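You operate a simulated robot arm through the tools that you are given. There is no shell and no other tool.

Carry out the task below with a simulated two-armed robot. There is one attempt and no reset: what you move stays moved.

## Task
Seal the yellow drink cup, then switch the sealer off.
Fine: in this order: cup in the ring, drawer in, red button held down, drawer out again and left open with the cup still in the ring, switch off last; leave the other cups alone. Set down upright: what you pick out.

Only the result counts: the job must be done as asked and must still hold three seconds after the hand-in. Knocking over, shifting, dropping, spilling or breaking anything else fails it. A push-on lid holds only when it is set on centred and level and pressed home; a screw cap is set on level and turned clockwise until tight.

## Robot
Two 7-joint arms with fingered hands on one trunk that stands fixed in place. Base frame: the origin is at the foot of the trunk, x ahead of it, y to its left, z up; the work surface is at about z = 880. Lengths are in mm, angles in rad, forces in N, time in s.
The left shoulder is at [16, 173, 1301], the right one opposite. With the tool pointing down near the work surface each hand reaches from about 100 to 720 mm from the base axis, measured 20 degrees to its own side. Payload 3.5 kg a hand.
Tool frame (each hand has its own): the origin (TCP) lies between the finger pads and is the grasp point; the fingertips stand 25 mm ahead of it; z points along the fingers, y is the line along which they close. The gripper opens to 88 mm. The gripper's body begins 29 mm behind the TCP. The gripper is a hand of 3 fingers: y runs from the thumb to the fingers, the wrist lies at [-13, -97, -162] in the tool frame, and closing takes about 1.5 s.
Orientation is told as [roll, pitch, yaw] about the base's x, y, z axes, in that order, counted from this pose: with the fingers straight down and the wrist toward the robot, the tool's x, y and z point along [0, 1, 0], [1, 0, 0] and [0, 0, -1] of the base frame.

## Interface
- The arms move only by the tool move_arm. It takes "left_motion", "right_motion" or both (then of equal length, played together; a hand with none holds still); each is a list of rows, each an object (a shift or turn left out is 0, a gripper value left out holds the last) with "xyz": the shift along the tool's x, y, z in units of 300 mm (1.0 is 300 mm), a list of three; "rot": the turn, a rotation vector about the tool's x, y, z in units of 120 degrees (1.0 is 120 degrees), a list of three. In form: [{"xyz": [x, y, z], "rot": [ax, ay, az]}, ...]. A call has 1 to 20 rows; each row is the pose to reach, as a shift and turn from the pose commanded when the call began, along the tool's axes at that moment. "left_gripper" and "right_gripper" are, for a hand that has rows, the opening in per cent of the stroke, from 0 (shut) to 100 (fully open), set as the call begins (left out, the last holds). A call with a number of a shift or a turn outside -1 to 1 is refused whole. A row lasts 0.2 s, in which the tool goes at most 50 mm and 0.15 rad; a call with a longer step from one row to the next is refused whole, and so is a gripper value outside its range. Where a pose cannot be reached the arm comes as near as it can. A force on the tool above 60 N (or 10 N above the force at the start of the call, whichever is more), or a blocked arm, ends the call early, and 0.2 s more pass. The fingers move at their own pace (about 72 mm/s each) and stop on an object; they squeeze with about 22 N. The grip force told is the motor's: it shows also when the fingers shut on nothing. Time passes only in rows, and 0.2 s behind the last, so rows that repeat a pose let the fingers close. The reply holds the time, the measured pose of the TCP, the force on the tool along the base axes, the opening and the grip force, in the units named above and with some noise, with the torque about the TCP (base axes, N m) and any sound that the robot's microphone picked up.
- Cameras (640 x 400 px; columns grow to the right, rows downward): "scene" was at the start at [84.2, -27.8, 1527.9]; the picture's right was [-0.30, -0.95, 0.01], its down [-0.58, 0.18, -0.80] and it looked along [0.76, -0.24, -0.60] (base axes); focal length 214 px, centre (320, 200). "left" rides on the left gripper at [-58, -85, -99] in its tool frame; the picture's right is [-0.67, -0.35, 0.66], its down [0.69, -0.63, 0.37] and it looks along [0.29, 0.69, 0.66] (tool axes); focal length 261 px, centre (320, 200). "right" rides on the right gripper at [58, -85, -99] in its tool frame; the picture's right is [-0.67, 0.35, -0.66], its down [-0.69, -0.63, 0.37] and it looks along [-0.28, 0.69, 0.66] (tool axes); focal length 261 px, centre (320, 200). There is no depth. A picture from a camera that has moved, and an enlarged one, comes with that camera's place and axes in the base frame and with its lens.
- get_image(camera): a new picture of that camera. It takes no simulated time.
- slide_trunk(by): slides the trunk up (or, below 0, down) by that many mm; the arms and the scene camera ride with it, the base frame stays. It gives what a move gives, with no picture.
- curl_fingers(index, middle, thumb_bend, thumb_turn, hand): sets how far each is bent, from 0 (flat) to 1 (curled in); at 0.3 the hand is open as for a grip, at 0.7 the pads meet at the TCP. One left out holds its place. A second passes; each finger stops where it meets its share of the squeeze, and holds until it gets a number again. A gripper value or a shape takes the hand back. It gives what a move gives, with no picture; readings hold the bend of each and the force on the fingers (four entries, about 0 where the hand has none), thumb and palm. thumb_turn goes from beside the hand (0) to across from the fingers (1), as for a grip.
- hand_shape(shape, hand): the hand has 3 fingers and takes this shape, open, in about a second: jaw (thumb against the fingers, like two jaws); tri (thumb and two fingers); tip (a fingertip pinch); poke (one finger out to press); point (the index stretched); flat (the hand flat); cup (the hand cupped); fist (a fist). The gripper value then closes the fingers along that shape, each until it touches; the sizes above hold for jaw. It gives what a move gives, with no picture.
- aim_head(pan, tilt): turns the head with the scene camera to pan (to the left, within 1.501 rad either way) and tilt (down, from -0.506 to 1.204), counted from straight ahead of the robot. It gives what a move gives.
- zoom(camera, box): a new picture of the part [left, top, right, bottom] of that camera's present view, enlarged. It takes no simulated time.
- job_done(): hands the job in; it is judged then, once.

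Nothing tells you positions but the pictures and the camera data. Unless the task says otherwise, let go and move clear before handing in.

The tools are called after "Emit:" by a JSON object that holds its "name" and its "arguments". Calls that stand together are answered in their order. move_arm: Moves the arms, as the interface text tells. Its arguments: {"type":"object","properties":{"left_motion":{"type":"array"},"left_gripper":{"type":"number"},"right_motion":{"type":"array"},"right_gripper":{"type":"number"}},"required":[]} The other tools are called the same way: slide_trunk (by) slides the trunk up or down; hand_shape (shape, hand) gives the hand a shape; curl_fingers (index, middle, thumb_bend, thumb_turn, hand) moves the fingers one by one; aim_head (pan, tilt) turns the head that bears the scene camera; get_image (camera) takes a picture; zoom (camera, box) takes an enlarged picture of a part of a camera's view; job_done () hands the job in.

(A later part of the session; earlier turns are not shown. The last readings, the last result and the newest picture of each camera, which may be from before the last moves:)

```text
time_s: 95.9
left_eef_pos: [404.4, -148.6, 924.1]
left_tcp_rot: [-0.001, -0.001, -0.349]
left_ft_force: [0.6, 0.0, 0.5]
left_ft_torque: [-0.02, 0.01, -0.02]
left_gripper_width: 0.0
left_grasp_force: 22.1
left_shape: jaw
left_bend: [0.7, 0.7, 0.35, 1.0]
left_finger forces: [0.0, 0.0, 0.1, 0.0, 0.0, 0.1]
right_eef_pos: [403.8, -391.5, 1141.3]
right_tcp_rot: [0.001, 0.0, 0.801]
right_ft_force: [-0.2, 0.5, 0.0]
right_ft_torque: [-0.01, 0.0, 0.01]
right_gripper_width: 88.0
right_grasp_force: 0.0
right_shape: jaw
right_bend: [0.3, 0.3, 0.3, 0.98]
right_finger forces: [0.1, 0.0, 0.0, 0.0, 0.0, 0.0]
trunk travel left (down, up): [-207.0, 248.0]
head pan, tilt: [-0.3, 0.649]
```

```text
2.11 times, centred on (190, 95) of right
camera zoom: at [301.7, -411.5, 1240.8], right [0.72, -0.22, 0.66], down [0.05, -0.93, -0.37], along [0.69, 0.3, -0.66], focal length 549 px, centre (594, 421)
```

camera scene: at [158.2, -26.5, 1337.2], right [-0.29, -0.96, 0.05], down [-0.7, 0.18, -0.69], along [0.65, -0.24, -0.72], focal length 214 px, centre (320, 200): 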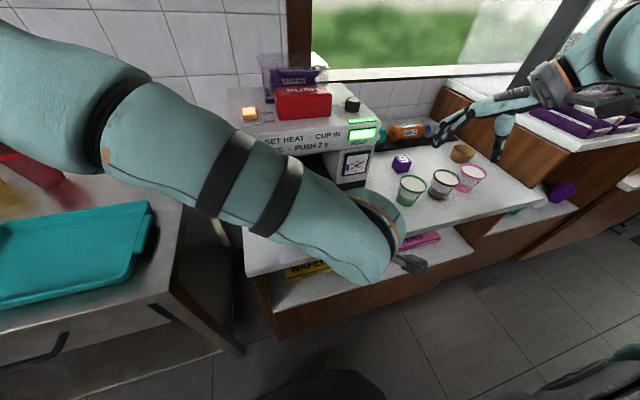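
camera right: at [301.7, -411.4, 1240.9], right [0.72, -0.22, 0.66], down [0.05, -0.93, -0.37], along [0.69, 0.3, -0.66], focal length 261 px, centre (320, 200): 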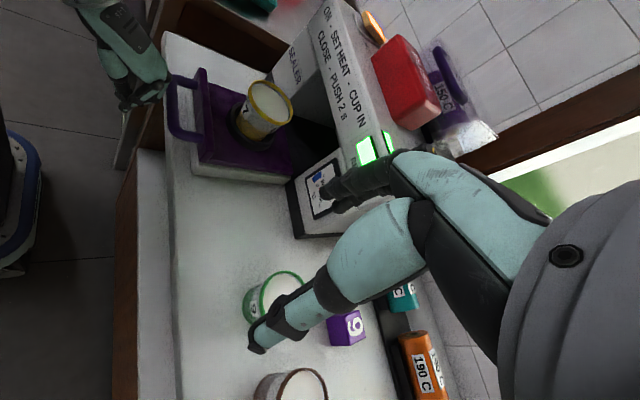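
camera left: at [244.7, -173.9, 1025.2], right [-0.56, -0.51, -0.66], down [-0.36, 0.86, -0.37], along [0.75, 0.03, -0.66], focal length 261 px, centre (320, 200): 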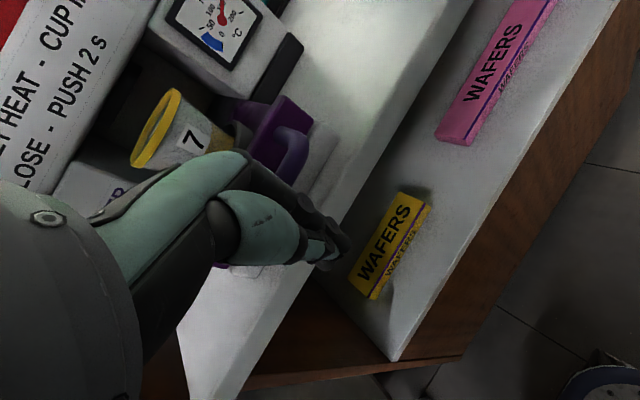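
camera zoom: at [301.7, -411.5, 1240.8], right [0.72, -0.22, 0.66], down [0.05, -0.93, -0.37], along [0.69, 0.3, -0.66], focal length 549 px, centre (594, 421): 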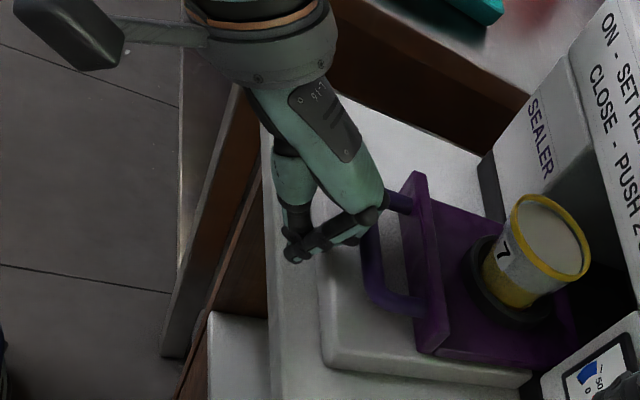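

The drawer slides in easily with the cup stable; about 58 mm so far. I'll continue pushing gently until it stops.

Emit:
{"name": "move_arm", "arguments": {"left_motion": [{"xyz": [0.011, 0.031, 0]}, {"xyz": [0.023, 0.063, 0]}, {"xyz": [0.034, 0.094, 0]}, {"xyz": [0.045, 0.125, 0]}, {"xyz": [0.057, 0.157, 0]}, {"xyz": [0.068, 0.188, 0]}, {"xyz": [0.08, 0.219, 0]}, {"xyz": [0.091, 0.25, 0]}, {"xyz": [0.102, 0.282, 0]}, {"xyz": [0.102, 0.282, 0]}]}}

Emit:
{"name": "zoom", "arguments": {"camera": "right", "box": [60, 0, 320, 190]}}

```text
time_s: 96.9
left_eef_pos: [428.9, -152.4, 930.6]
left_tcp_rot: [-0.018, 0.004, -0.362]
left_ft_force: [-44.5, -3.4, 34.2]
left_ft_torque: [0.01, 1.13, 0.25]
left_gripper_width: 0.0
left_grasp_force: 22.6
left_shape: jaw
left_bend: [0.7, 0.7, 0.28, 1.0]
left_finger forces: [0.0, 1.0, 0.0, 0.0, 98.3, 0.1]
right_eef_pos: [396.5, -391.3, 1146.9]
right_tcp_rot: [-0.008, -0.004, 0.803]
right_ft_force: [0.1, 0.1, 1.3]
right_ft_torque: [-0.01, 0.0, 0.01]
right_gripper_width: 87.9
right_grasp_force: 0.0
right_shape: jaw
right_bend: [0.3, 0.3, 0.3, 0.98]
right_finger forces: [0.0, 0.1, 0.1, 0.1, 0.0, 0.0]
trunk travel left (down, up): [-207.0, 248.0]
head pan, tilt: [-0.3, 0.649]
stopped in row 4 (left hand): the force on the tool passed its limit at 64 N (the readings are from after the stop); the commanded pose is now the measured one
```

```text
2.11 times, centred on (190, 95) of right
camera zoom: at [295.6, -409.4, 1244.2], right [0.72, -0.21, 0.66], down [0.06, -0.93, -0.36], along [0.69, 0.3, -0.66], focal length 549 px, centre (594, 421)
```

zoom: 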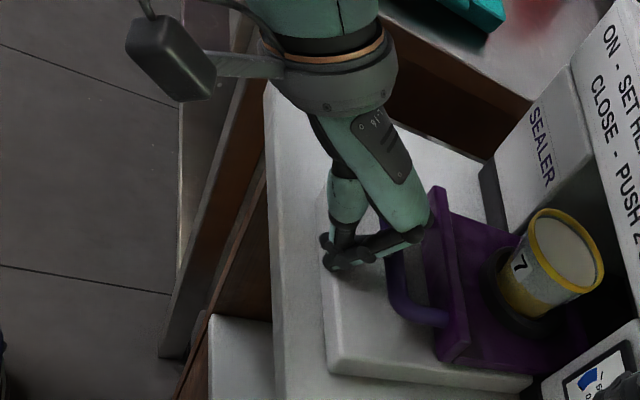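

The drawer isn't fully in: the thumb tip hit the white base platform the drawer slides on (64 N, stopped). I'll back off, rise, and switch the left hand to the slimmer poke shape.

Emit:
{"name": "move_arm", "arguments": {"left_motion": [{"xyz": [-0.012, -0.035, 0], "rot": [-0.002, 0.0086, 0]}, {"xyz": [-0.03, -0.085, -0.02], "rot": [-0.002, 0.0086, 0]}, {"xyz": [-0.045, -0.13, -0.08], "rot": [-0.002, 0.0086, 0]}, {"xyz": [-0.055, -0.16, -0.2], "rot": [-0.002, 0.0086, 0]}, {"xyz": [-0.055, -0.16, -0.32], "rot": [-0.002, 0.0086, 0]}, {"xyz": [-0.055, -0.16, -0.4], "rot": [-0.002, 0.0086, 0]}, {"xyz": [-0.055, -0.16, -0.4], "rot": [-0.002, 0.0086, 0]}]}}

Emit:
{"name": "hand_shape", "arguments": {"shape": "poke", "hand": "left"}}

Emit:
{"name": "get_image", "arguments": {"camera": "right"}}

Emit:
{"name": "get_image", "arguments": {"camera": "left"}}

Emit:
{"name": "get_image", "arguments": {"camera": "scene"}}

```text
time_s: 98.5
left_eef_pos: [390.0, -149.9, 1045.6]
left_tcp_rot: [0.011, 0.004, -0.355]
left_ft_force: [0.5, 0.2, 0.0]
left_ft_torque: [0.01, 0.01, -0.03]
left_gripper_width: 0.0
left_grasp_force: 22.4
left_shape: jaw
left_bend: [0.7, 0.7, 0.35, 1.0]
left_finger forces: [0.0, 0.0, 0.0, 0.0, 0.1, 0.0]
right_eef_pos: [403.5, -392.8, 1141.2]
right_tcp_rot: [0.001, 0.0, 0.803]
right_ft_force: [0.0, 0.0, -0.4]
right_ft_torque: [0.01, -0.01, 0.03]
right_gripper_width: 88.0
right_grasp_force: 0.0
right_shape: jaw
right_bend: [0.3, 0.3, 0.3, 0.98]
right_finger forces: [0.0, 0.0, 0.1, 0.0, 0.1, 0.0]
trunk travel left (down, up): [-207.0, 248.0]
head pan, tilt: [-0.3, 0.649]
```

```text
time_s: 99.4
left_eef_pos: [390.6, -148.2, 1046.7]
left_tcp_rot: [0.01, 0.004, -0.358]
left_ft_force: [0.2, 0.5, 0.2]
left_ft_torque: [0.0, -0.02, 0.02]
left_gripper_width: 0.0
left_grasp_force: 0.0
left_shape: poke
left_bend: [0.7, 0.7, 0.98, 1.0]
left_finger forces: [0.0, 0.0, 0.0, 0.0, 0.0, 0.0]
right_eef_pos: [403.1, -391.6, 1142.2]
right_tcp_rot: [-0.001, -0.001, 0.802]
right_ft_force: [0.7, 0.5, 0.2]
right_ft_torque: [0.0, -0.03, 0.0]
right_gripper_width: 87.8
right_grasp_force: 0.1
right_shape: jaw
right_bend: [0.3, 0.3, 0.3, 0.98]
right_finger forces: [0.0, 0.1, 0.1, 0.0, 0.0, 0.1]
trunk travel left (down, up): [-207.0, 248.0]
head pan, tilt: [-0.3, 0.649]
```

```text
taken
camera right: at [302.9, -411.2, 1240.7], right [0.72, -0.22, 0.66], down [0.06, -0.93, -0.37], along [0.69, 0.3, -0.66], focal length 261 px, centre (320, 200)
```

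right: 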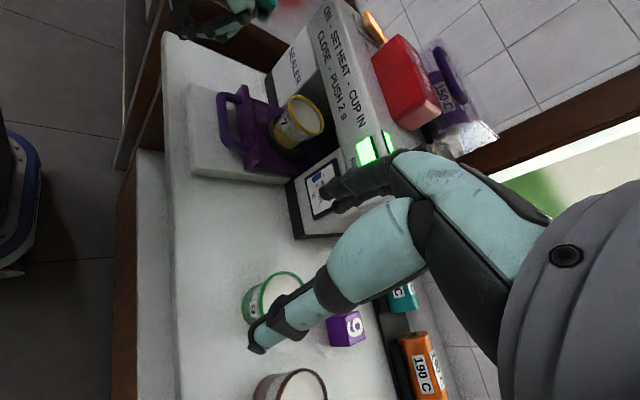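

```text
taken
camera left: at [290.2, -173.7, 1146.1], right [-0.56, -0.5, -0.66], down [-0.35, 0.87, -0.36], along [0.75, 0.03, -0.66], focal length 261 px, centre (320, 200)
```

left: 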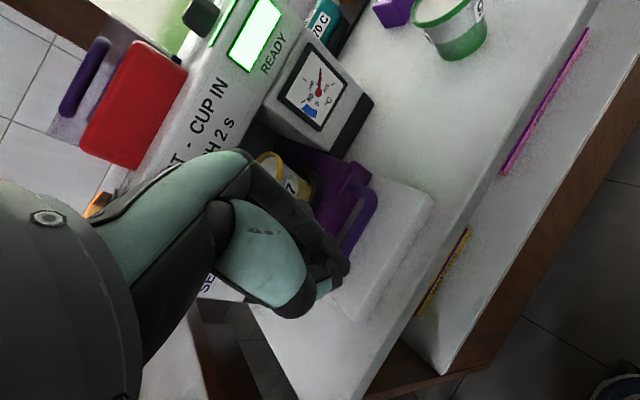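

```text
taken
camera scene: at [158.1, -27.4, 1337.1], right [-0.29, -0.96, 0.05], down [-0.7, 0.18, -0.69], along [0.65, -0.24, -0.72], focal length 214 px, centre (320, 200)
```

scene: 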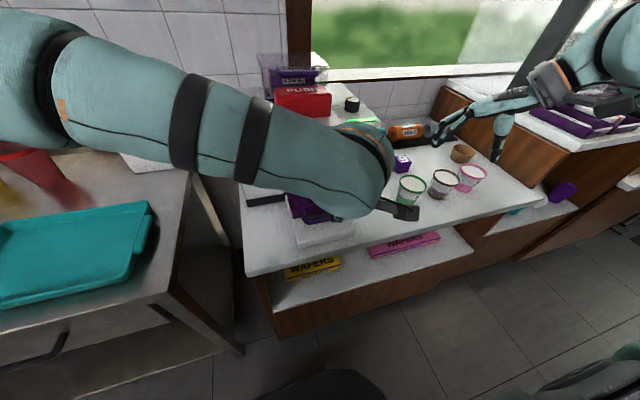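

The poke shape is still curled because the gripper value was 0. I'll open it so the index stretches, and look.

Emit:
{"name": "move_arm", "arguments": {"left_motion": [{"xyz": [0, 0, 0], "rot": [-0.002, -0.005, 0]}, {"xyz": [0, 0, 0], "rot": [-0.002, -0.005, 0]}, {"xyz": [0, 0, 0], "rot": [-0.002, -0.005, 0]}, {"xyz": [0, 0, 0], "rot": [-0.002, -0.005, 0]}, {"xyz": [0, 0, 0], "rot": [-0.002, -0.005, 0]}, {"xyz": [0, 0, 0], "rot": [-0.002, -0.005, 0]}], "left_gripper": 100}}

Emit:
{"name": "get_image", "arguments": {"camera": "left"}}

Emit:
{"name": "zoom", "arguments": {"camera": "right", "box": [120, 0, 340, 180]}}

```text
time_s: 100.8
left_eef_pos: [389.4, -149.0, 1046.6]
left_tcp_rot: [-0.001, 0.001, -0.355]
left_ft_force: [-0.9, 0.2, -0.3]
left_ft_torque: [-0.01, -0.01, 0.02]
left_gripper_width: 0.0
left_grasp_force: 0.0
left_shape: poke
left_bend: [0.7, 0.7, 0.98, 1.0]
left_finger forces: [0.0, 0.0, 0.0, 0.1, 0.1, 0.0]
right_eef_pos: [403.3, -391.7, 1140.6]
right_tcp_rot: [-0.001, 0.0, 0.803]
right_ft_force: [0.6, 0.2, -1.1]
right_ft_torque: [-0.03, -0.02, -0.03]
right_gripper_width: 88.1
right_grasp_force: 0.0
right_shape: jaw
right_bend: [0.3, 0.3, 0.3, 0.98]
right_finger forces: [0.0, 0.0, 0.0, 0.0, 0.1, 0.1]
trunk travel left (down, up): [-207.0, 248.0]
head pan, tilt: [-0.3, 0.649]
```

```text
taken
camera left: at [289.8, -172.8, 1146.2], right [-0.56, -0.51, -0.66], down [-0.35, 0.86, -0.37], along [0.75, 0.03, -0.66], focal length 261 px, centre (320, 200)
```

left: 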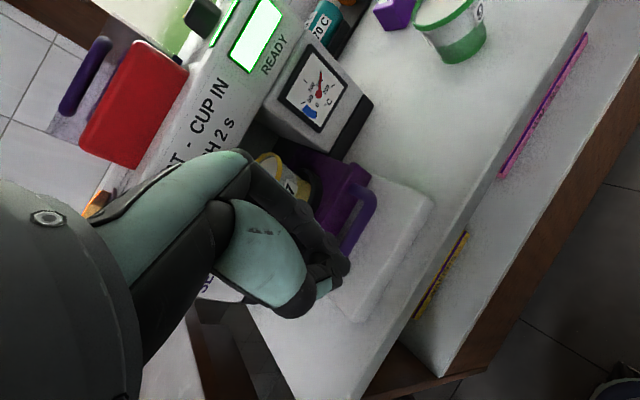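

```text
2.22 times, centred on (230, 90) of right
camera zoom: at [302.9, -411.2, 1240.7], right [0.72, -0.22, 0.66], down [0.06, -0.93, -0.37], along [0.69, 0.3, -0.66], focal length 579 px, centre (520, 444)
```

zoom: 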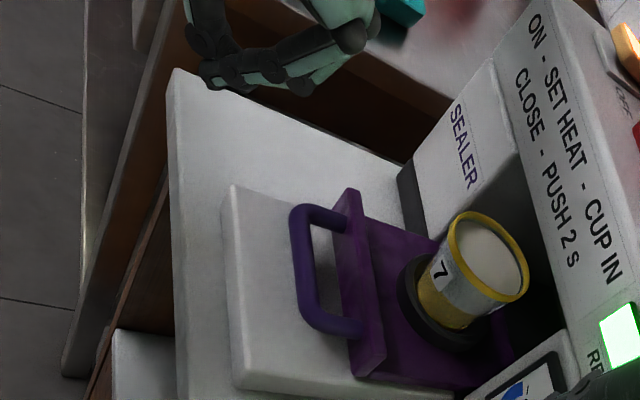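

Poke keeps both fingers bent. I'll try the "point" shape with a stretched index, which is slimmer.

Emit:
{"name": "hand_shape", "arguments": {"shape": "point", "hand": "left"}}

Emit:
{"name": "get_image", "arguments": {"camera": "left"}}

Emit:
{"name": "zoom", "arguments": {"camera": "right", "box": [120, 0, 340, 180]}}

Emit:
{"name": "aim_head", "arguments": {"pan": -0.1, "tilt": 0.75}}

Emit:
{"name": "get_image", "arguments": {"camera": "scene"}}

```text
time_s: 101.7
left_eef_pos: [388.0, -148.2, 1045.4]
left_tcp_rot: [-0.003, 0.002, -0.356]
left_ft_force: [0.1, 0.6, -0.4]
left_ft_torque: [0.01, 0.05, -0.04]
left_gripper_width: 0.0
left_grasp_force: 0.0
left_shape: point
left_bend: [0.2, 1.0, 0.98, 0.88]
left_finger forces: [0.0, 0.0, 0.0, 0.1, 0.0, 0.0]
right_eef_pos: [403.4, -393.7, 1140.4]
right_tcp_rot: [0.001, -0.001, 0.803]
right_ft_force: [-1.1, 0.7, 0.5]
right_ft_torque: [0.01, 0.01, -0.03]
right_gripper_width: 87.8
right_grasp_force: 0.1
right_shape: jaw
right_bend: [0.3, 0.3, 0.3, 0.98]
right_finger forces: [0.0, 0.0, 0.0, 0.1, 0.1, 0.0]
trunk travel left (down, up): [-207.0, 248.0]
head pan, tilt: [-0.3, 0.649]
```

```text
taken
camera left: at [289.8, -172.8, 1146.2], right [-0.56, -0.51, -0.66], down [-0.35, 0.86, -0.37], along [0.75, 0.03, -0.66], focal length 261 px, centre (320, 200)
```

left: 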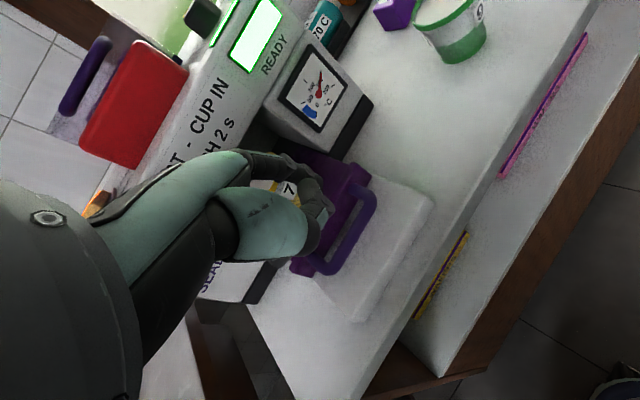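

```text
2.22 times, centred on (230, 90) of right
camera zoom: at [302.9, -411.2, 1240.7], right [0.72, -0.22, 0.66], down [0.06, -0.93, -0.37], along [0.69, 0.3, -0.66], focal length 579 px, centre (520, 444)
```

zoom: 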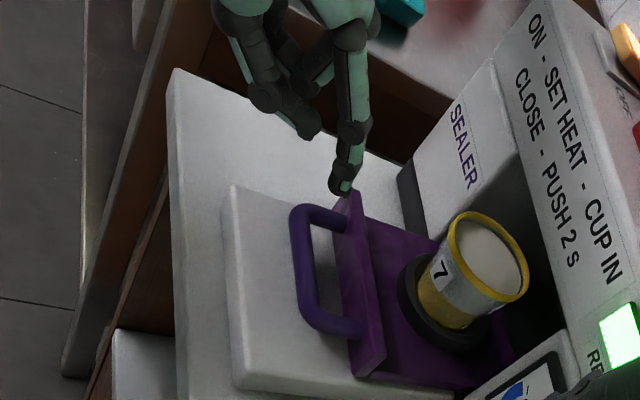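

```text
time_s: 102.5
left_eef_pos: [388.9, -147.9, 1046.3]
left_tcp_rot: [0.001, 0.0, -0.355]
left_ft_force: [-0.2, -0.6, 0.4]
left_ft_torque: [0.01, 0.01, 0.01]
left_gripper_width: 0.0
left_grasp_force: 0.0
left_shape: point
left_bend: [0.2, 1.0, 0.98, 0.88]
left_finger forces: [0.0, 0.0, 0.1, 0.1, 0.1, 0.0]
right_eef_pos: [403.8, -392.3, 1141.6]
right_tcp_rot: [0.001, -0.001, 0.803]
right_ft_force: [-0.1, 0.3, -0.3]
right_ft_torque: [0.0, -0.01, -0.05]
right_gripper_width: 88.1
right_grasp_force: 0.0
right_shape: jaw
right_bend: [0.3, 0.3, 0.3, 0.98]
right_finger forces: [0.0, 0.0, 0.0, 0.1, 0.0, 0.0]
trunk travel left (down, up): [-207.0, 248.0]
head pan, tilt: [-0.099, 0.75]
```

```text
taken
camera scene: at [156.3, -10.0, 1328.7], right [-0.1, -0.99, 0.02], down [-0.79, 0.07, -0.61], along [0.61, -0.07, -0.79], focal length 214 px, centre (320, 200)
```

scene: 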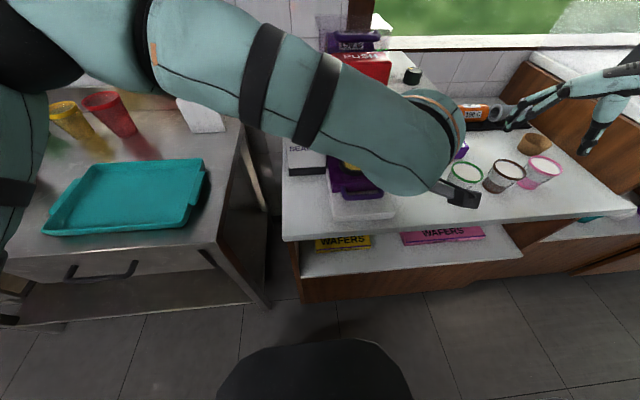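

The index now points down. I'll look closer to locate its tip in the hand frame.

Emit:
{"name": "zoom", "arguments": {"camera": "left", "box": [230, 130, 390, 290]}}

Emit:
{"name": "zoom", "arguments": {"camera": "right", "box": [180, 0, 280, 110]}}

```text
2.50 times, centred on (310, 210) of left
camera zoom: at [289.8, -172.8, 1146.2], right [-0.56, -0.51, -0.66], down [-0.35, 0.86, -0.37], along [0.75, 0.03, -0.66], focal length 652 px, centre (345, 175)
```

zoom: 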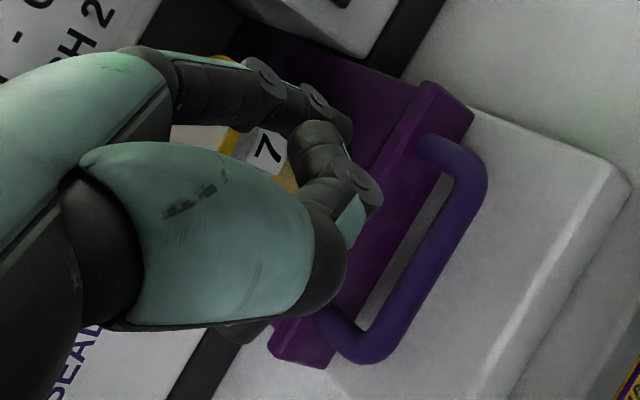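

```text
3.64 times, centred on (230, 55) of right
camera zoom: at [302.9, -411.2, 1240.7], right [0.72, -0.22, 0.66], down [0.06, -0.93, -0.37], along [0.69, 0.3, -0.66], focal length 948 px, centre (647, 727)
```

zoom: 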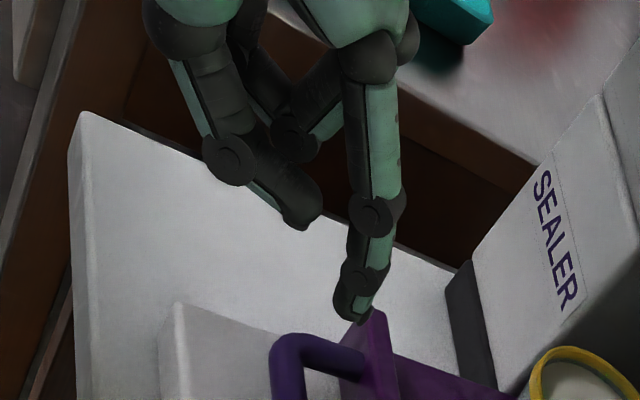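

The index tip is at about (-10, 52, 20) in the left tool frame. The handle bar is now near x 465 with a gap of about 18 mm behind it before the lip. I'll position the index above that gap.

Emit:
{"name": "move_arm", "arguments": {"left_motion": [{"xyz": [0.034, 0.031, 0.038]}, {"xyz": [0.068, 0.062, 0.077]}, {"xyz": [0.102, 0.093, 0.115]}, {"xyz": [0.136, 0.124, 0.153]}, {"xyz": [0.136, 0.124, 0.153]}]}}

Emit:
{"name": "zoom", "arguments": {"camera": "left", "box": [230, 130, 390, 290]}}

Emit:
{"name": "zoom", "arguments": {"camera": "right", "box": [160, 0, 320, 160]}}

```text
time_s: 103.7
left_eef_pos: [436.7, -123.8, 998.2]
left_tcp_rot: [-0.001, 0.001, -0.354]
left_ft_force: [-0.5, 0.4, 0.5]
left_ft_torque: [-0.01, 0.03, 0.01]
left_gripper_width: 0.1
left_grasp_force: 0.0
left_shape: point
left_bend: [0.2, 1.0, 0.98, 0.88]
left_finger forces: [0.1, 0.0, 0.1, 0.0, 0.0, 0.1]
right_eef_pos: [403.0, -393.1, 1142.2]
right_tcp_rot: [0.001, -0.001, 0.804]
right_ft_force: [0.2, -0.4, -0.2]
right_ft_torque: [0.02, -0.01, 0.04]
right_gripper_width: 87.9
right_grasp_force: 0.1
right_shape: jaw
right_bend: [0.3, 0.3, 0.3, 0.98]
right_finger forces: [0.0, 0.0, 0.0, 0.1, 0.0, 0.0]
trunk travel left (down, up): [-207.0, 248.0]
head pan, tilt: [-0.099, 0.75]
```

```text
2.50 times, centred on (310, 210) of left
camera zoom: at [337.9, -149.3, 1099.5], right [-0.56, -0.51, -0.66], down [-0.35, 0.86, -0.37], along [0.75, 0.03, -0.66], focal length 652 px, centre (345, 175)
```

zoom: 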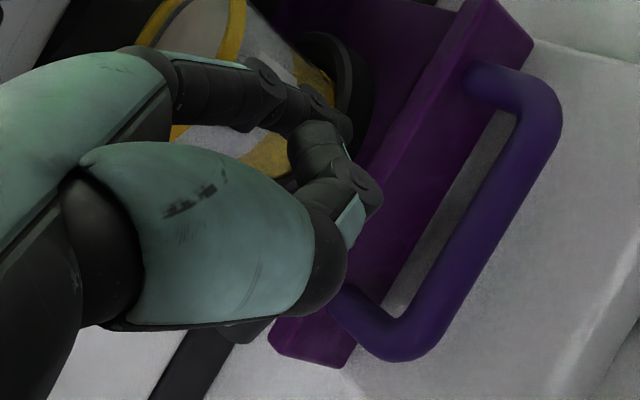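

```text
2.50 times, centred on (240, 80) of right
camera zoom: at [302.6, -411.4, 1240.7], right [0.72, -0.22, 0.66], down [0.06, -0.93, -0.37], along [0.69, 0.3, -0.66], focal length 652 px, centre (520, 500)
```

zoom: 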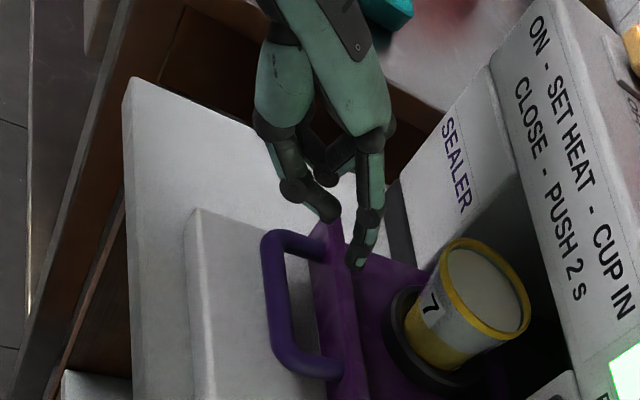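

The index is right above the 20 mm gap between bar and lip. I'll lower it in.

Emit:
{"name": "move_arm", "arguments": {"left_motion": [{"xyz": [0.002, 0.004, 0.05]}, {"xyz": [0.002, 0.004, 0.1]}, {"xyz": [0.002, 0.004, 0.14]}, {"xyz": [0.002, 0.004, 0.17]}, {"xyz": [0.002, 0.004, 0.195]}, {"xyz": [0.002, 0.004, 0.195]}]}}

Emit:
{"name": "zoom", "arguments": {"camera": "left", "box": [230, 130, 390, 290]}}

Emit:
{"name": "zoom", "arguments": {"camera": "right", "box": [160, 0, 320, 160]}}

```text
time_s: 105.1
left_eef_pos: [438.9, -123.5, 940.3]
left_tcp_rot: [0.0, 0.0, -0.356]
left_ft_force: [0.1, -0.1, -0.4]
left_ft_torque: [-0.01, -0.03, -0.01]
left_gripper_width: 0.2
left_grasp_force: 0.1
left_shape: point
left_bend: [0.2, 1.0, 0.98, 0.88]
left_finger forces: [0.0, 0.0, 0.1, 0.0, 0.0, 0.0]
right_eef_pos: [403.9, -392.8, 1141.6]
right_tcp_rot: [0.002, -0.001, 0.803]
right_ft_force: [-0.6, -0.3, 0.2]
right_ft_torque: [-0.01, 0.0, 0.0]
right_gripper_width: 87.6
right_grasp_force: 0.0
right_shape: jaw
right_bend: [0.3, 0.3, 0.3, 0.98]
right_finger forces: [0.0, 0.0, 0.0, 0.1, 0.1, 0.0]
trunk travel left (down, up): [-207.0, 248.0]
head pan, tilt: [-0.099, 0.75]
```

```text
2.50 times, centred on (310, 210) of left
camera zoom: at [339.6, -148.5, 1041.1], right [-0.56, -0.51, -0.66], down [-0.35, 0.86, -0.37], along [0.75, 0.03, -0.66], focal length 652 px, centre (345, 175)
```

zoom: 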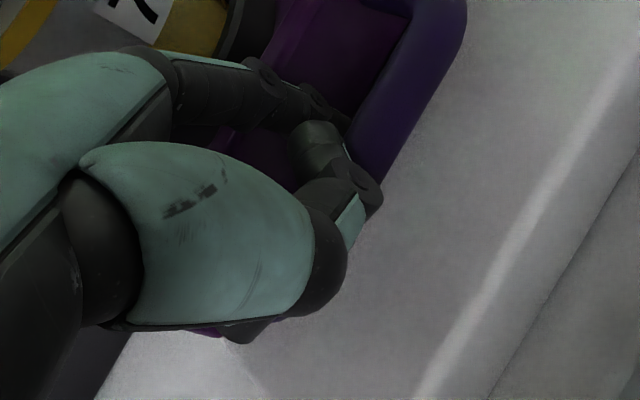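

```text
2.50 times, centred on (240, 80) of right
camera zoom: at [302.9, -411.2, 1240.7], right [0.72, -0.22, 0.66], down [0.06, -0.93, -0.37], along [0.69, 0.3, -0.66], focal length 652 px, centre (520, 500)
```

zoom: 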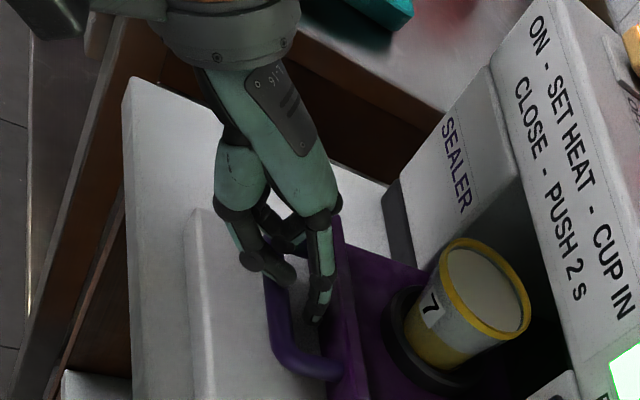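

The finger is in the gap with no contact force. Now I'll push the drawer in via the lip, slowly.

Emit:
{"name": "move_arm", "arguments": {"left_motion": [{"xyz": [0.009, 0.025, 0]}, {"xyz": [0.019, 0.05, 0]}, {"xyz": [0.028, 0.075, 0]}, {"xyz": [0.037, 0.1, 0]}, {"xyz": [0.046, 0.125, 0]}, {"xyz": [0.056, 0.15, 0]}, {"xyz": [0.065, 0.175, 0]}, {"xyz": [0.074, 0.2, 0]}, {"xyz": [0.084, 0.225, 0]}, {"xyz": [0.093, 0.25, 0]}, {"xyz": [0.093, 0.25, 0]}]}}

Emit:
{"name": "zoom", "arguments": {"camera": "right", "box": [160, 0, 320, 160]}}

```text
time_s: 107.5
left_eef_pos: [518.8, -123.3, 941.4]
left_tcp_rot: [0.0, 0.0, -0.355]
left_ft_force: [-0.7, 0.3, -0.4]
left_ft_torque: [-0.03, 0.0, 0.0]
left_gripper_width: 80.5
left_grasp_force: 0.1
left_shape: point
left_bend: [0.2, 1.0, 0.98, 0.88]
left_finger forces: [0.3, 0.0, 0.0, 0.1, 0.0, 0.1]
right_eef_pos: [403.7, -393.0, 1141.9]
right_tcp_rot: [0.003, -0.001, 0.803]
right_ft_force: [0.8, 0.4, 0.1]
right_ft_torque: [-0.02, 0.01, -0.03]
right_gripper_width: 87.9
right_grasp_force: 0.0
right_shape: jaw
right_bend: [0.3, 0.3, 0.3, 0.98]
right_finger forces: [0.0, 0.1, 0.0, 0.1, 0.0, 0.0]
trunk travel left (down, up): [-207.0, 248.0]
head pan, tilt: [-0.099, 0.75]
```

```text
2.50 times, centred on (240, 80) of right
camera zoom: at [302.8, -411.2, 1240.7], right [0.72, -0.22, 0.66], down [0.06, -0.93, -0.37], along [0.69, 0.3, -0.66], focal length 652 px, centre (520, 500)
```

zoom: 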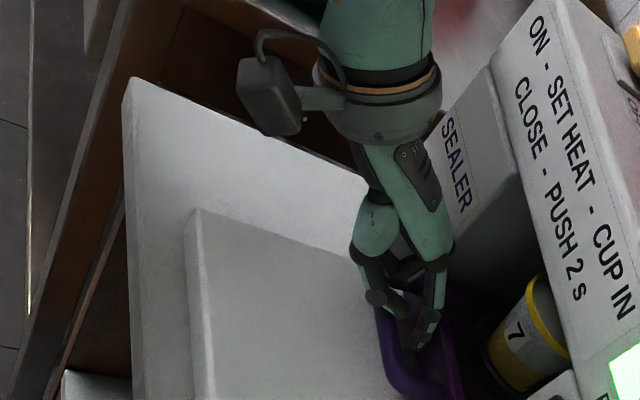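

The drawer is almost in. I'll continue with small steps until it stops.

Emit:
{"name": "move_arm", "arguments": {"left_motion": [{"xyz": [0.005, 0.0125, 0]}, {"xyz": [0.0093, 0.025, 0]}, {"xyz": [0.014, 0.0375, 0]}, {"xyz": [0.0185, 0.05, 0]}, {"xyz": [0.0232, 0.0625, 0]}, {"xyz": [0.0278, 0.075, 0]}, {"xyz": [0.0325, 0.0875, 0]}, {"xyz": [0.0325, 0.0875, 0]}]}}

Emit:
{"name": "zoom", "arguments": {"camera": "right", "box": [160, 0, 320, 160]}}

```text
time_s: 109.3
left_eef_pos: [545.0, -123.5, 943.3]
left_tcp_rot: [0.0, -0.002, -0.357]
left_ft_force: [-8.8, -1.4, 1.8]
left_ft_torque: [-0.09, -0.03, -0.34]
left_gripper_width: 80.5
left_grasp_force: 0.0
left_shape: point
left_bend: [0.26, 1.0, 0.98, 0.88]
left_finger forces: [9.6, 0.0, 0.1, 0.0, 0.0, 0.0]
right_eef_pos: [401.2, -392.5, 1142.0]
right_tcp_rot: [-0.003, -0.002, 0.802]
right_ft_force: [-0.2, 0.1, -0.6]
right_ft_torque: [-0.01, 0.01, -0.01]
right_gripper_width: 87.7
right_grasp_force: 0.0
right_shape: jaw
right_bend: [0.3, 0.3, 0.3, 0.98]
right_finger forces: [0.1, 0.1, 0.0, 0.0, 0.1, 0.0]
trunk travel left (down, up): [-207.0, 248.0]
head pan, tilt: [-0.099, 0.75]
```

```text
2.50 times, centred on (240, 80) of right
camera zoom: at [300.6, -411.4, 1241.2], right [0.72, -0.22, 0.66], down [0.06, -0.93, -0.37], along [0.69, 0.3, -0.66], focal length 652 px, centre (520, 500)
```

zoom: 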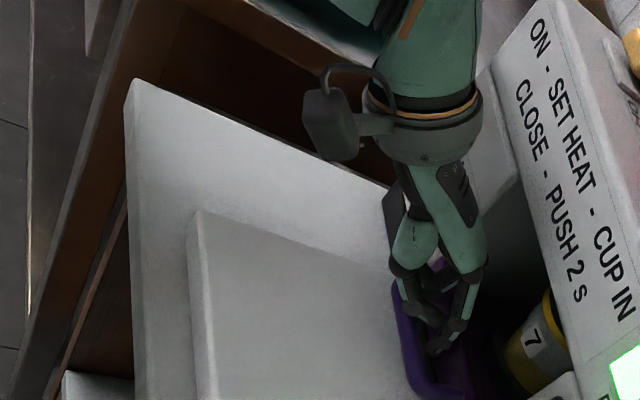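

Resistance of about 9 N, likely the end stop. I'll press slightly more to confirm it is fully closed.

Emit:
{"name": "move_arm", "arguments": {"left_motion": [{"xyz": [0.003, 0.008, 0]}, {"xyz": [0.006, 0.016, 0]}, {"xyz": [0.006, 0.016, 0]}, {"xyz": [0.006, 0.016, 0]}]}}

Emit:
{"name": "get_image", "arguments": {"camera": "right"}}

Emit:
{"name": "get_image", "arguments": {"camera": "scene"}}

```text
time_s: 110.3
left_eef_pos: [548.6, -124.1, 943.8]
left_tcp_rot: [0.0, -0.004, -0.356]
left_ft_force: [-15.9, -0.7, 4.0]
left_ft_torque: [-0.16, -0.13, -0.45]
left_gripper_width: 80.4
left_grasp_force: 0.1
left_shape: point
left_bend: [0.28, 1.0, 0.98, 0.88]
left_finger forces: [16.2, 0.0, 0.0, 0.1, 0.1, 0.1]
right_eef_pos: [400.1, -392.1, 1142.7]
right_tcp_rot: [-0.002, -0.002, 0.802]
right_ft_force: [-0.3, -0.1, -0.9]
right_ft_torque: [-0.05, 0.0, 0.02]
right_gripper_width: 87.7
right_grasp_force: 0.0
right_shape: jaw
right_bend: [0.3, 0.3, 0.3, 0.98]
right_finger forces: [0.0, 0.0, 0.1, 0.0, 0.0, 0.1]
trunk travel left (down, up): [-207.0, 248.0]
head pan, tilt: [-0.099, 0.75]
```

```text
taken
camera right: at [298.9, -411.2, 1241.8], right [0.72, -0.22, 0.66], down [0.06, -0.93, -0.37], along [0.69, 0.3, -0.66], focal length 261 px, centre (320, 200)
```

right: 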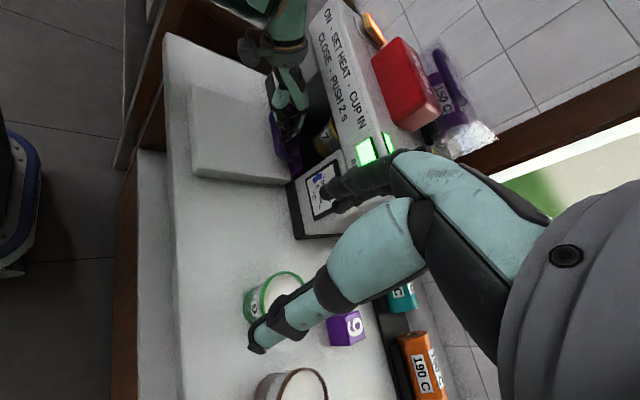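

```text
taken
camera scene: at [152.1, -9.9, 1329.3], right [-0.1, -0.99, 0.02], down [-0.79, 0.07, -0.61], along [0.61, -0.07, -0.79], focal length 214 px, centre (320, 200)
```

scene: 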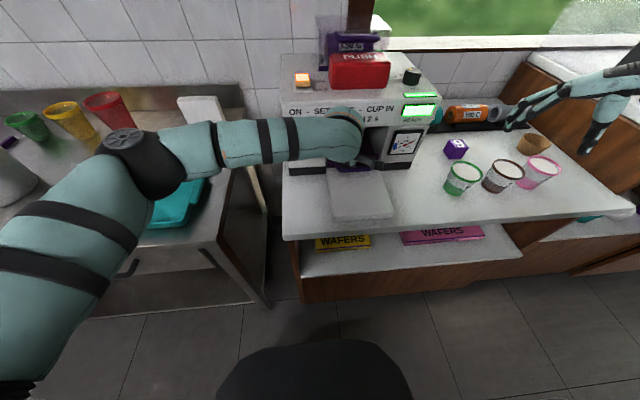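

The drawer is closed: force rose to 16 N with no further motion. I'll lift the finger out of the gap, back away and rise.

Emit:
{"name": "move_arm", "arguments": {"left_motion": [{"xyz": [-0.012, -0.031, 0]}, {"xyz": [-0.012, -0.031, -0.07]}, {"xyz": [-0.012, -0.031, -0.15]}, {"xyz": [-0.045, -0.12, -0.16]}, {"xyz": [-0.09, -0.245, -0.17]}, {"xyz": [-0.13, -0.35, -0.2]}, {"xyz": [-0.15, -0.4, -0.32]}, {"xyz": [-0.15, -0.4, -0.46]}, {"xyz": [-0.15, -0.4, -0.6]}, {"xyz": [-0.15, -0.4, -0.75]}, {"xyz": [-0.15, -0.4, -0.75]}]}}

Emit:
{"name": "get_image", "arguments": {"camera": "scene"}}

Emit:
{"name": "zoom", "arguments": {"camera": "right", "box": [160, 0, 480, 220]}}

Emit:
{"name": "get_image", "arguments": {"camera": "left"}}

```text
time_s: 112.7
left_eef_pos: [422.9, -121.7, 1165.6]
left_tcp_rot: [-0.003, 0.0, -0.355]
left_ft_force: [0.7, -0.6, -0.2]
left_ft_torque: [-0.01, -0.05, -0.01]
left_gripper_width: 80.7
left_grasp_force: 0.0
left_shape: point
left_bend: [0.2, 1.0, 0.98, 0.88]
left_finger forces: [0.0, 0.0, 0.0, 0.1, 0.0, 0.0]
right_eef_pos: [403.6, -391.9, 1141.4]
right_tcp_rot: [-0.001, 0.0, 0.803]
right_ft_force: [-0.3, 0.8, 1.1]
right_ft_torque: [0.01, 0.0, 0.01]
right_gripper_width: 87.7
right_grasp_force: 0.1
right_shape: jaw
right_bend: [0.3, 0.3, 0.3, 0.98]
right_finger forces: [0.0, 0.0, 0.0, 0.0, 0.0, 0.0]
trunk travel left (down, up): [-207.0, 248.0]
head pan, tilt: [-0.099, 0.75]
```

```text
taken
camera scene: at [157.0, -9.9, 1328.6], right [-0.1, -0.99, 0.02], down [-0.79, 0.07, -0.61], along [0.61, -0.07, -0.79], focal length 214 px, centre (320, 200)
```

scene: 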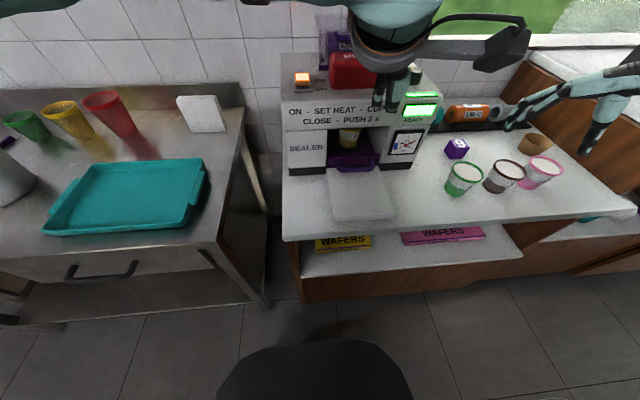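

```text
1.82 times, centred on (320, 110) of right
camera zoom: at [303.5, -411.1, 1240.5], right [0.72, -0.22, 0.66], down [0.06, -0.93, -0.37], along [0.69, 0.3, -0.66], focal length 474 px, centre (320, 364)
```

zoom: 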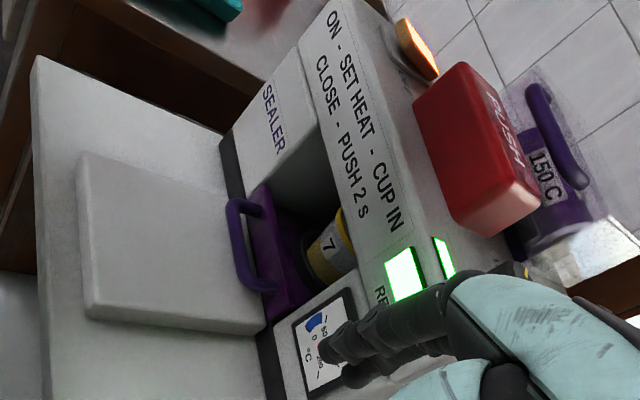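

```text
taken
camera left: at [323.5, -146.3, 1266.9], right [-0.56, -0.51, -0.65], down [-0.35, 0.86, -0.37], along [0.75, 0.03, -0.66], focal length 261 px, centre (320, 200)
```

left: 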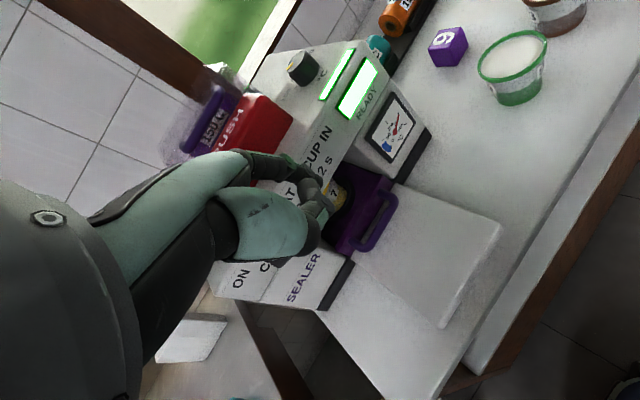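

Emit:
{"name": "zoom", "arguments": {"camera": "scene", "box": [275, 40, 445, 190]}}

Emit:
{"name": "zoom", "arguments": {"camera": "right", "box": [240, 60, 360, 180]}}

```text
2.67 times, centred on (360, 115) of scene
camera zoom: at [157.0, -9.9, 1328.6], right [-0.1, -0.99, 0.02], down [-0.79, 0.07, -0.61], along [0.61, -0.07, -0.79], focal length 572 px, centre (213, 427)
```

zoom: 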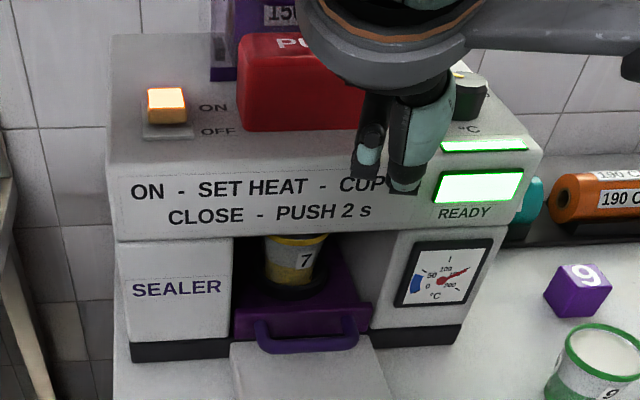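

```text
3.33 times, centred on (300, 120) of right
camera zoom: at [303.5, -411.1, 1240.5], right [0.72, -0.22, 0.66], down [0.06, -0.93, -0.37], along [0.69, 0.3, -0.66], focal length 869 px, centre (387, 467)
```

zoom: 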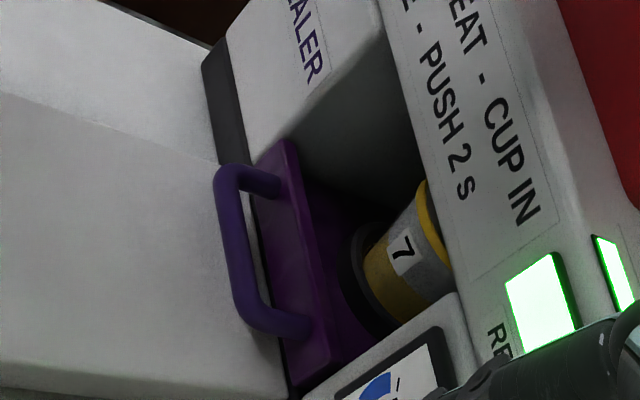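

The drawer looks fully in, with the lip flush with the legs. I'll move the left hand aside to get a clear look at the button, cover and switch from several cameras.

Emit:
{"name": "move_arm", "arguments": {"left_motion": [{"xyz": [0.0, 0.0, -0.12]}, {"xyz": [0.06, -0.03, -0.22]}, {"xyz": [0.14, -0.07, -0.32]}, {"xyz": [0.24, -0.12, -0.4]}, {"xyz": [0.34, -0.17, -0.46]}, {"xyz": [0.44, -0.22, -0.51]}, {"xyz": [0.539, -0.271, -0.55]}, {"xyz": [0.539, -0.271, -0.55]}]}}

Emit:
{"name": "slide_trunk", "arguments": {"by": 100}}

Emit:
{"name": "aim_head", "arguments": {"pan": -0.25, "tilt": 0.5}}

Emit:
{"name": "get_image", "arguments": {"camera": "scene"}}

Emit:
{"name": "get_image", "arguments": {"camera": "left"}}

Emit:
{"name": "get_image", "arguments": {"camera": "right"}}

```text
time_s: 114.5
left_eef_pos: [401.0, 55.7, 1330.8]
left_tcp_rot: [0.001, 0.0, -0.355]
left_ft_force: [-0.3, 0.3, -0.6]
left_ft_torque: [0.03, 0.0, -0.01]
left_gripper_width: 80.6
left_grasp_force: 0.1
left_shape: point
left_bend: [0.2, 1.0, 0.98, 0.88]
left_finger forces: [0.0, 0.1, 0.0, 0.1, 0.1, 0.0]
right_eef_pos: [404.5, -392.3, 1140.8]
right_tcp_rot: [0.0, -0.002, 0.803]
right_ft_force: [-0.2, -0.4, 0.5]
right_ft_torque: [-0.02, -0.03, 0.01]
right_gripper_width: 87.9
right_grasp_force: 0.1
right_shape: jaw
right_bend: [0.3, 0.3, 0.3, 0.98]
right_finger forces: [0.0, 0.0, 0.0, 0.0, 0.0, 0.1]
trunk travel left (down, up): [-207.0, 248.0]
head pan, tilt: [-0.099, 0.75]
```

```text
time_s: 115.8
left_eef_pos: [404.3, 56.1, 1429.3]
left_tcp_rot: [-0.001, 0.001, -0.357]
left_ft_force: [-0.6, 0.6, 0.0]
left_ft_torque: [0.0, -0.01, 0.0]
left_gripper_width: 80.5
left_grasp_force: 0.0
left_shape: point
left_bend: [0.2, 1.0, 0.98, 0.88]
left_finger forces: [0.1, 0.1, 0.1, 0.1, 0.0, 0.1]
right_eef_pos: [403.4, -392.6, 1241.7]
right_tcp_rot: [0.0, -0.002, 0.802]
right_ft_force: [0.0, -0.3, 0.0]
right_ft_torque: [0.0, 0.01, 0.0]
right_gripper_width: 87.7
right_grasp_force: 0.0
right_shape: jaw
right_bend: [0.3, 0.3, 0.3, 0.98]
right_finger forces: [0.0, 0.1, 0.0, 0.1, 0.0, 0.1]
trunk travel left (down, up): [-307.0, 148.0]
head pan, tilt: [-0.099, 0.75]
```

```text
time_s: 116.6
left_eef_pos: [403.8, 55.8, 1431.7]
left_tcp_rot: [-0.001, 0.001, -0.355]
left_ft_force: [0.2, -1.7, 0.2]
left_ft_torque: [0.0, -0.02, 0.01]
left_gripper_width: 80.6
left_grasp_force: 0.1
left_shape: point
left_bend: [0.2, 1.0, 0.98, 0.88]
left_finger forces: [0.1, 0.1, 0.1, 0.0, 0.0, 0.1]
right_eef_pos: [404.9, -392.5, 1241.3]
right_tcp_rot: [-0.001, 0.001, 0.804]
right_ft_force: [1.0, -0.1, 0.1]
right_ft_torque: [-0.02, -0.01, -0.05]
right_gripper_width: 87.8
right_grasp_force: 0.0
right_shape: jaw
right_bend: [0.3, 0.3, 0.3, 0.98]
right_finger forces: [0.1, 0.0, 0.0, 0.1, 0.0, 0.1]
trunk travel left (down, up): [-307.0, 148.0]
head pan, tilt: [-0.25, 0.499]
```

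```text
taken
camera scene: at [111.4, -24.0, 1465.6], right [-0.25, -0.97, 0.01], down [-0.52, 0.12, -0.85], along [0.82, -0.22, -0.53], focal length 214 px, centre (320, 200)
```

scene: 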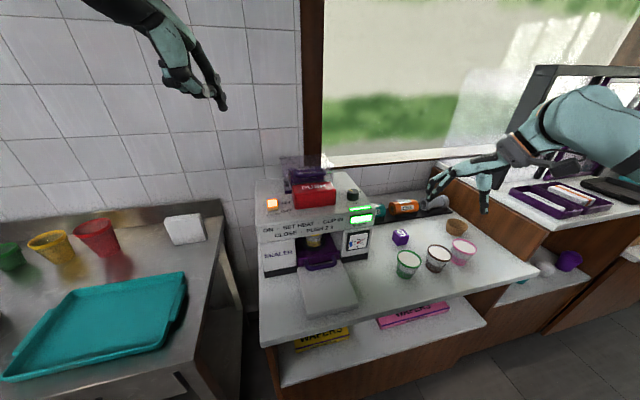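

```text
taken
camera left: at [304.6, 32.0, 1531.2], right [-0.56, -0.51, -0.66], down [-0.35, 0.86, -0.37], along [0.75, 0.03, -0.66], focal length 261 px, centre (320, 200)
```

left: 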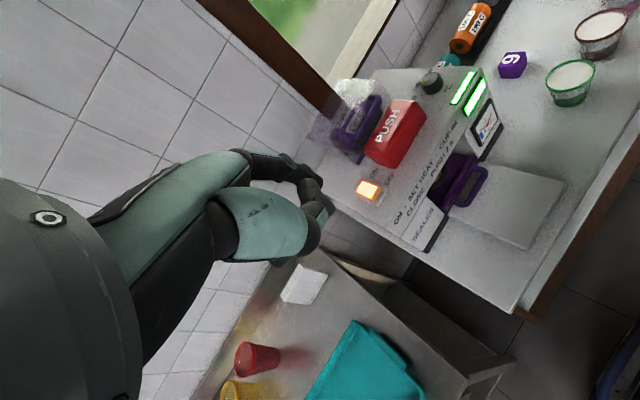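

```text
taken
camera right: at [303.0, -411.1, 1340.7], right [0.72, -0.22, 0.66], down [0.06, -0.93, -0.37], along [0.69, 0.3, -0.66], focal length 261 px, centre (320, 200)
```

right: 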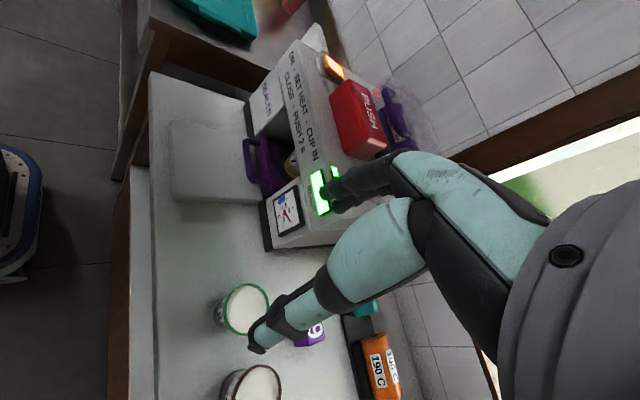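

Emit:
{"name": "zoom", "arguments": {"camera": "left", "box": [310, 60, 470, 220]}}

Emit:
{"name": "zoom", "arguments": {"camera": "right", "box": [300, 30, 440, 170]}}

Emit:
{"name": "zoom", "arguments": {"camera": "scene", "box": [250, 145, 370, 275]}}

```text
2.50 times, centred on (390, 140) of left
camera zoom: at [304.6, 32.0, 1531.2], right [-0.56, -0.51, -0.66], down [-0.35, 0.86, -0.37], along [0.75, 0.03, -0.66], focal length 652 px, centre (145, 350)
```

zoom: 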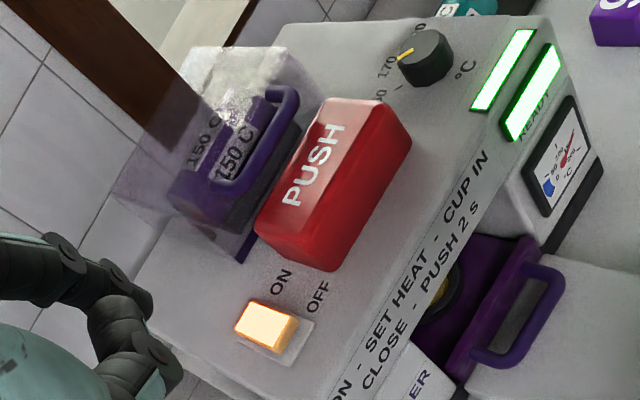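

```text
2.86 times, centred on (370, 100) of right
camera zoom: at [303.0, -411.1, 1340.7], right [0.72, -0.22, 0.66], down [0.06, -0.93, -0.37], along [0.69, 0.3, -0.66], focal length 745 px, centre (177, 486)
```

zoom: 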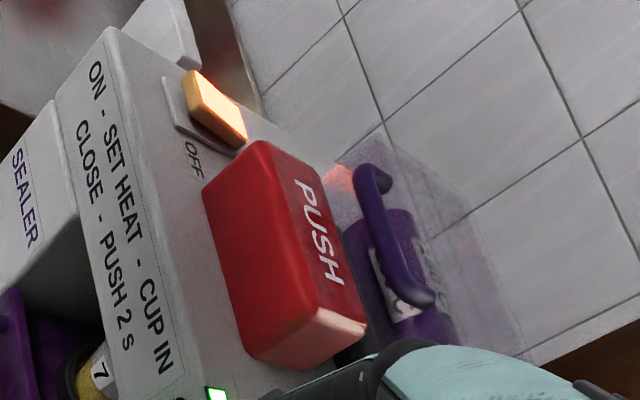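

```text
3.08 times, centred on (310, 210) of scene
camera zoom: at [111.4, -24.0, 1465.6], right [-0.25, -0.97, 0.01], down [-0.52, 0.12, -0.85], along [0.82, -0.22, -0.53], focal length 660 px, centre (351, 169)
```

zoom: 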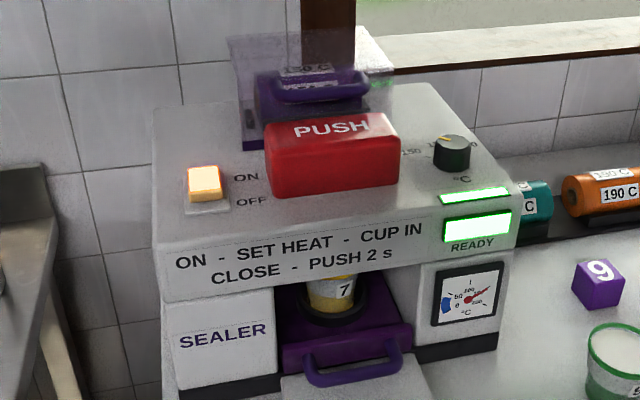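

I want to double-check the dial and gauge from this new angle.

Emit:
{"name": "zoom", "arguments": {"camera": "left", "box": [395, 60, 455, 110]}}

Emit:
{"name": "zoom", "arguments": {"camera": "scene", "box": [320, 183, 350, 208]}}

Emit:
{"name": "zoom", "arguments": {"camera": "scene", "box": [340, 225, 375, 255]}}

```text
8.00 times, centred on (425, 85) of left
camera zoom: at [304.6, 32.0, 1531.2], right [-0.56, -0.51, -0.66], down [-0.35, 0.86, -0.37], along [0.75, 0.03, -0.66], focal length 2085 px, centre (-520, 1120)
```

zoom: 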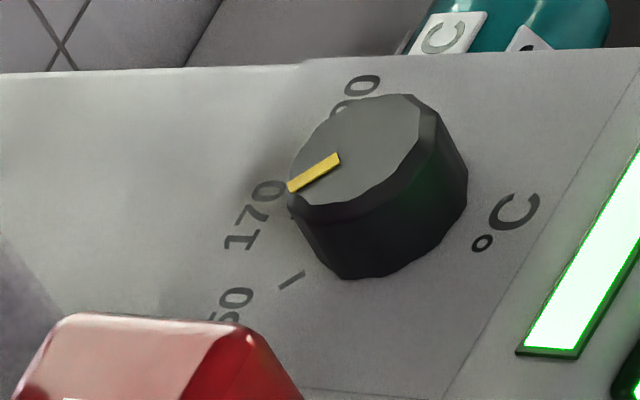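

```text
16.00 times, centred on (335, 196) of scene
camera zoom: at [111.4, -24.0, 1465.6], right [-0.25, -0.97, 0.01], down [-0.52, 0.12, -0.85], along [0.82, -0.22, -0.53], focal length 3432 px, centre (80, 272)
```

zoom: 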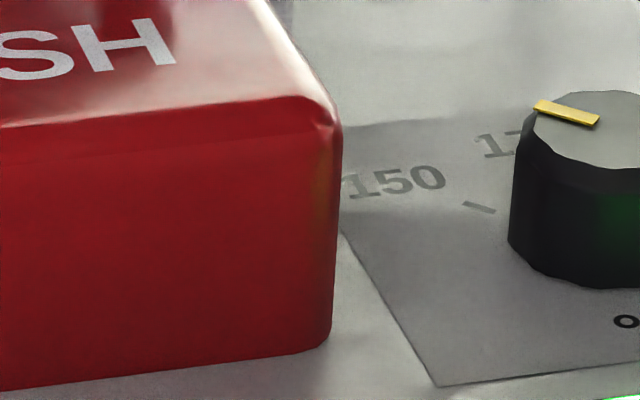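

```text
13.33 times, centred on (358, 240) of scene
camera zoom: at [111.4, -24.0, 1465.6], right [-0.25, -0.97, 0.01], down [-0.52, 0.12, -0.85], along [0.82, -0.22, -0.53], focal length 2860 px, centre (-180, -333)
```

zoom: 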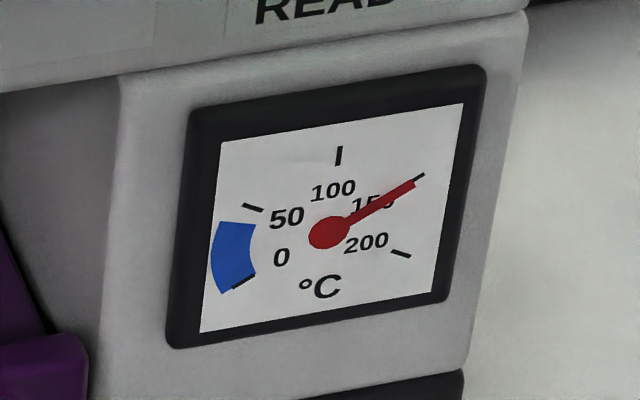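

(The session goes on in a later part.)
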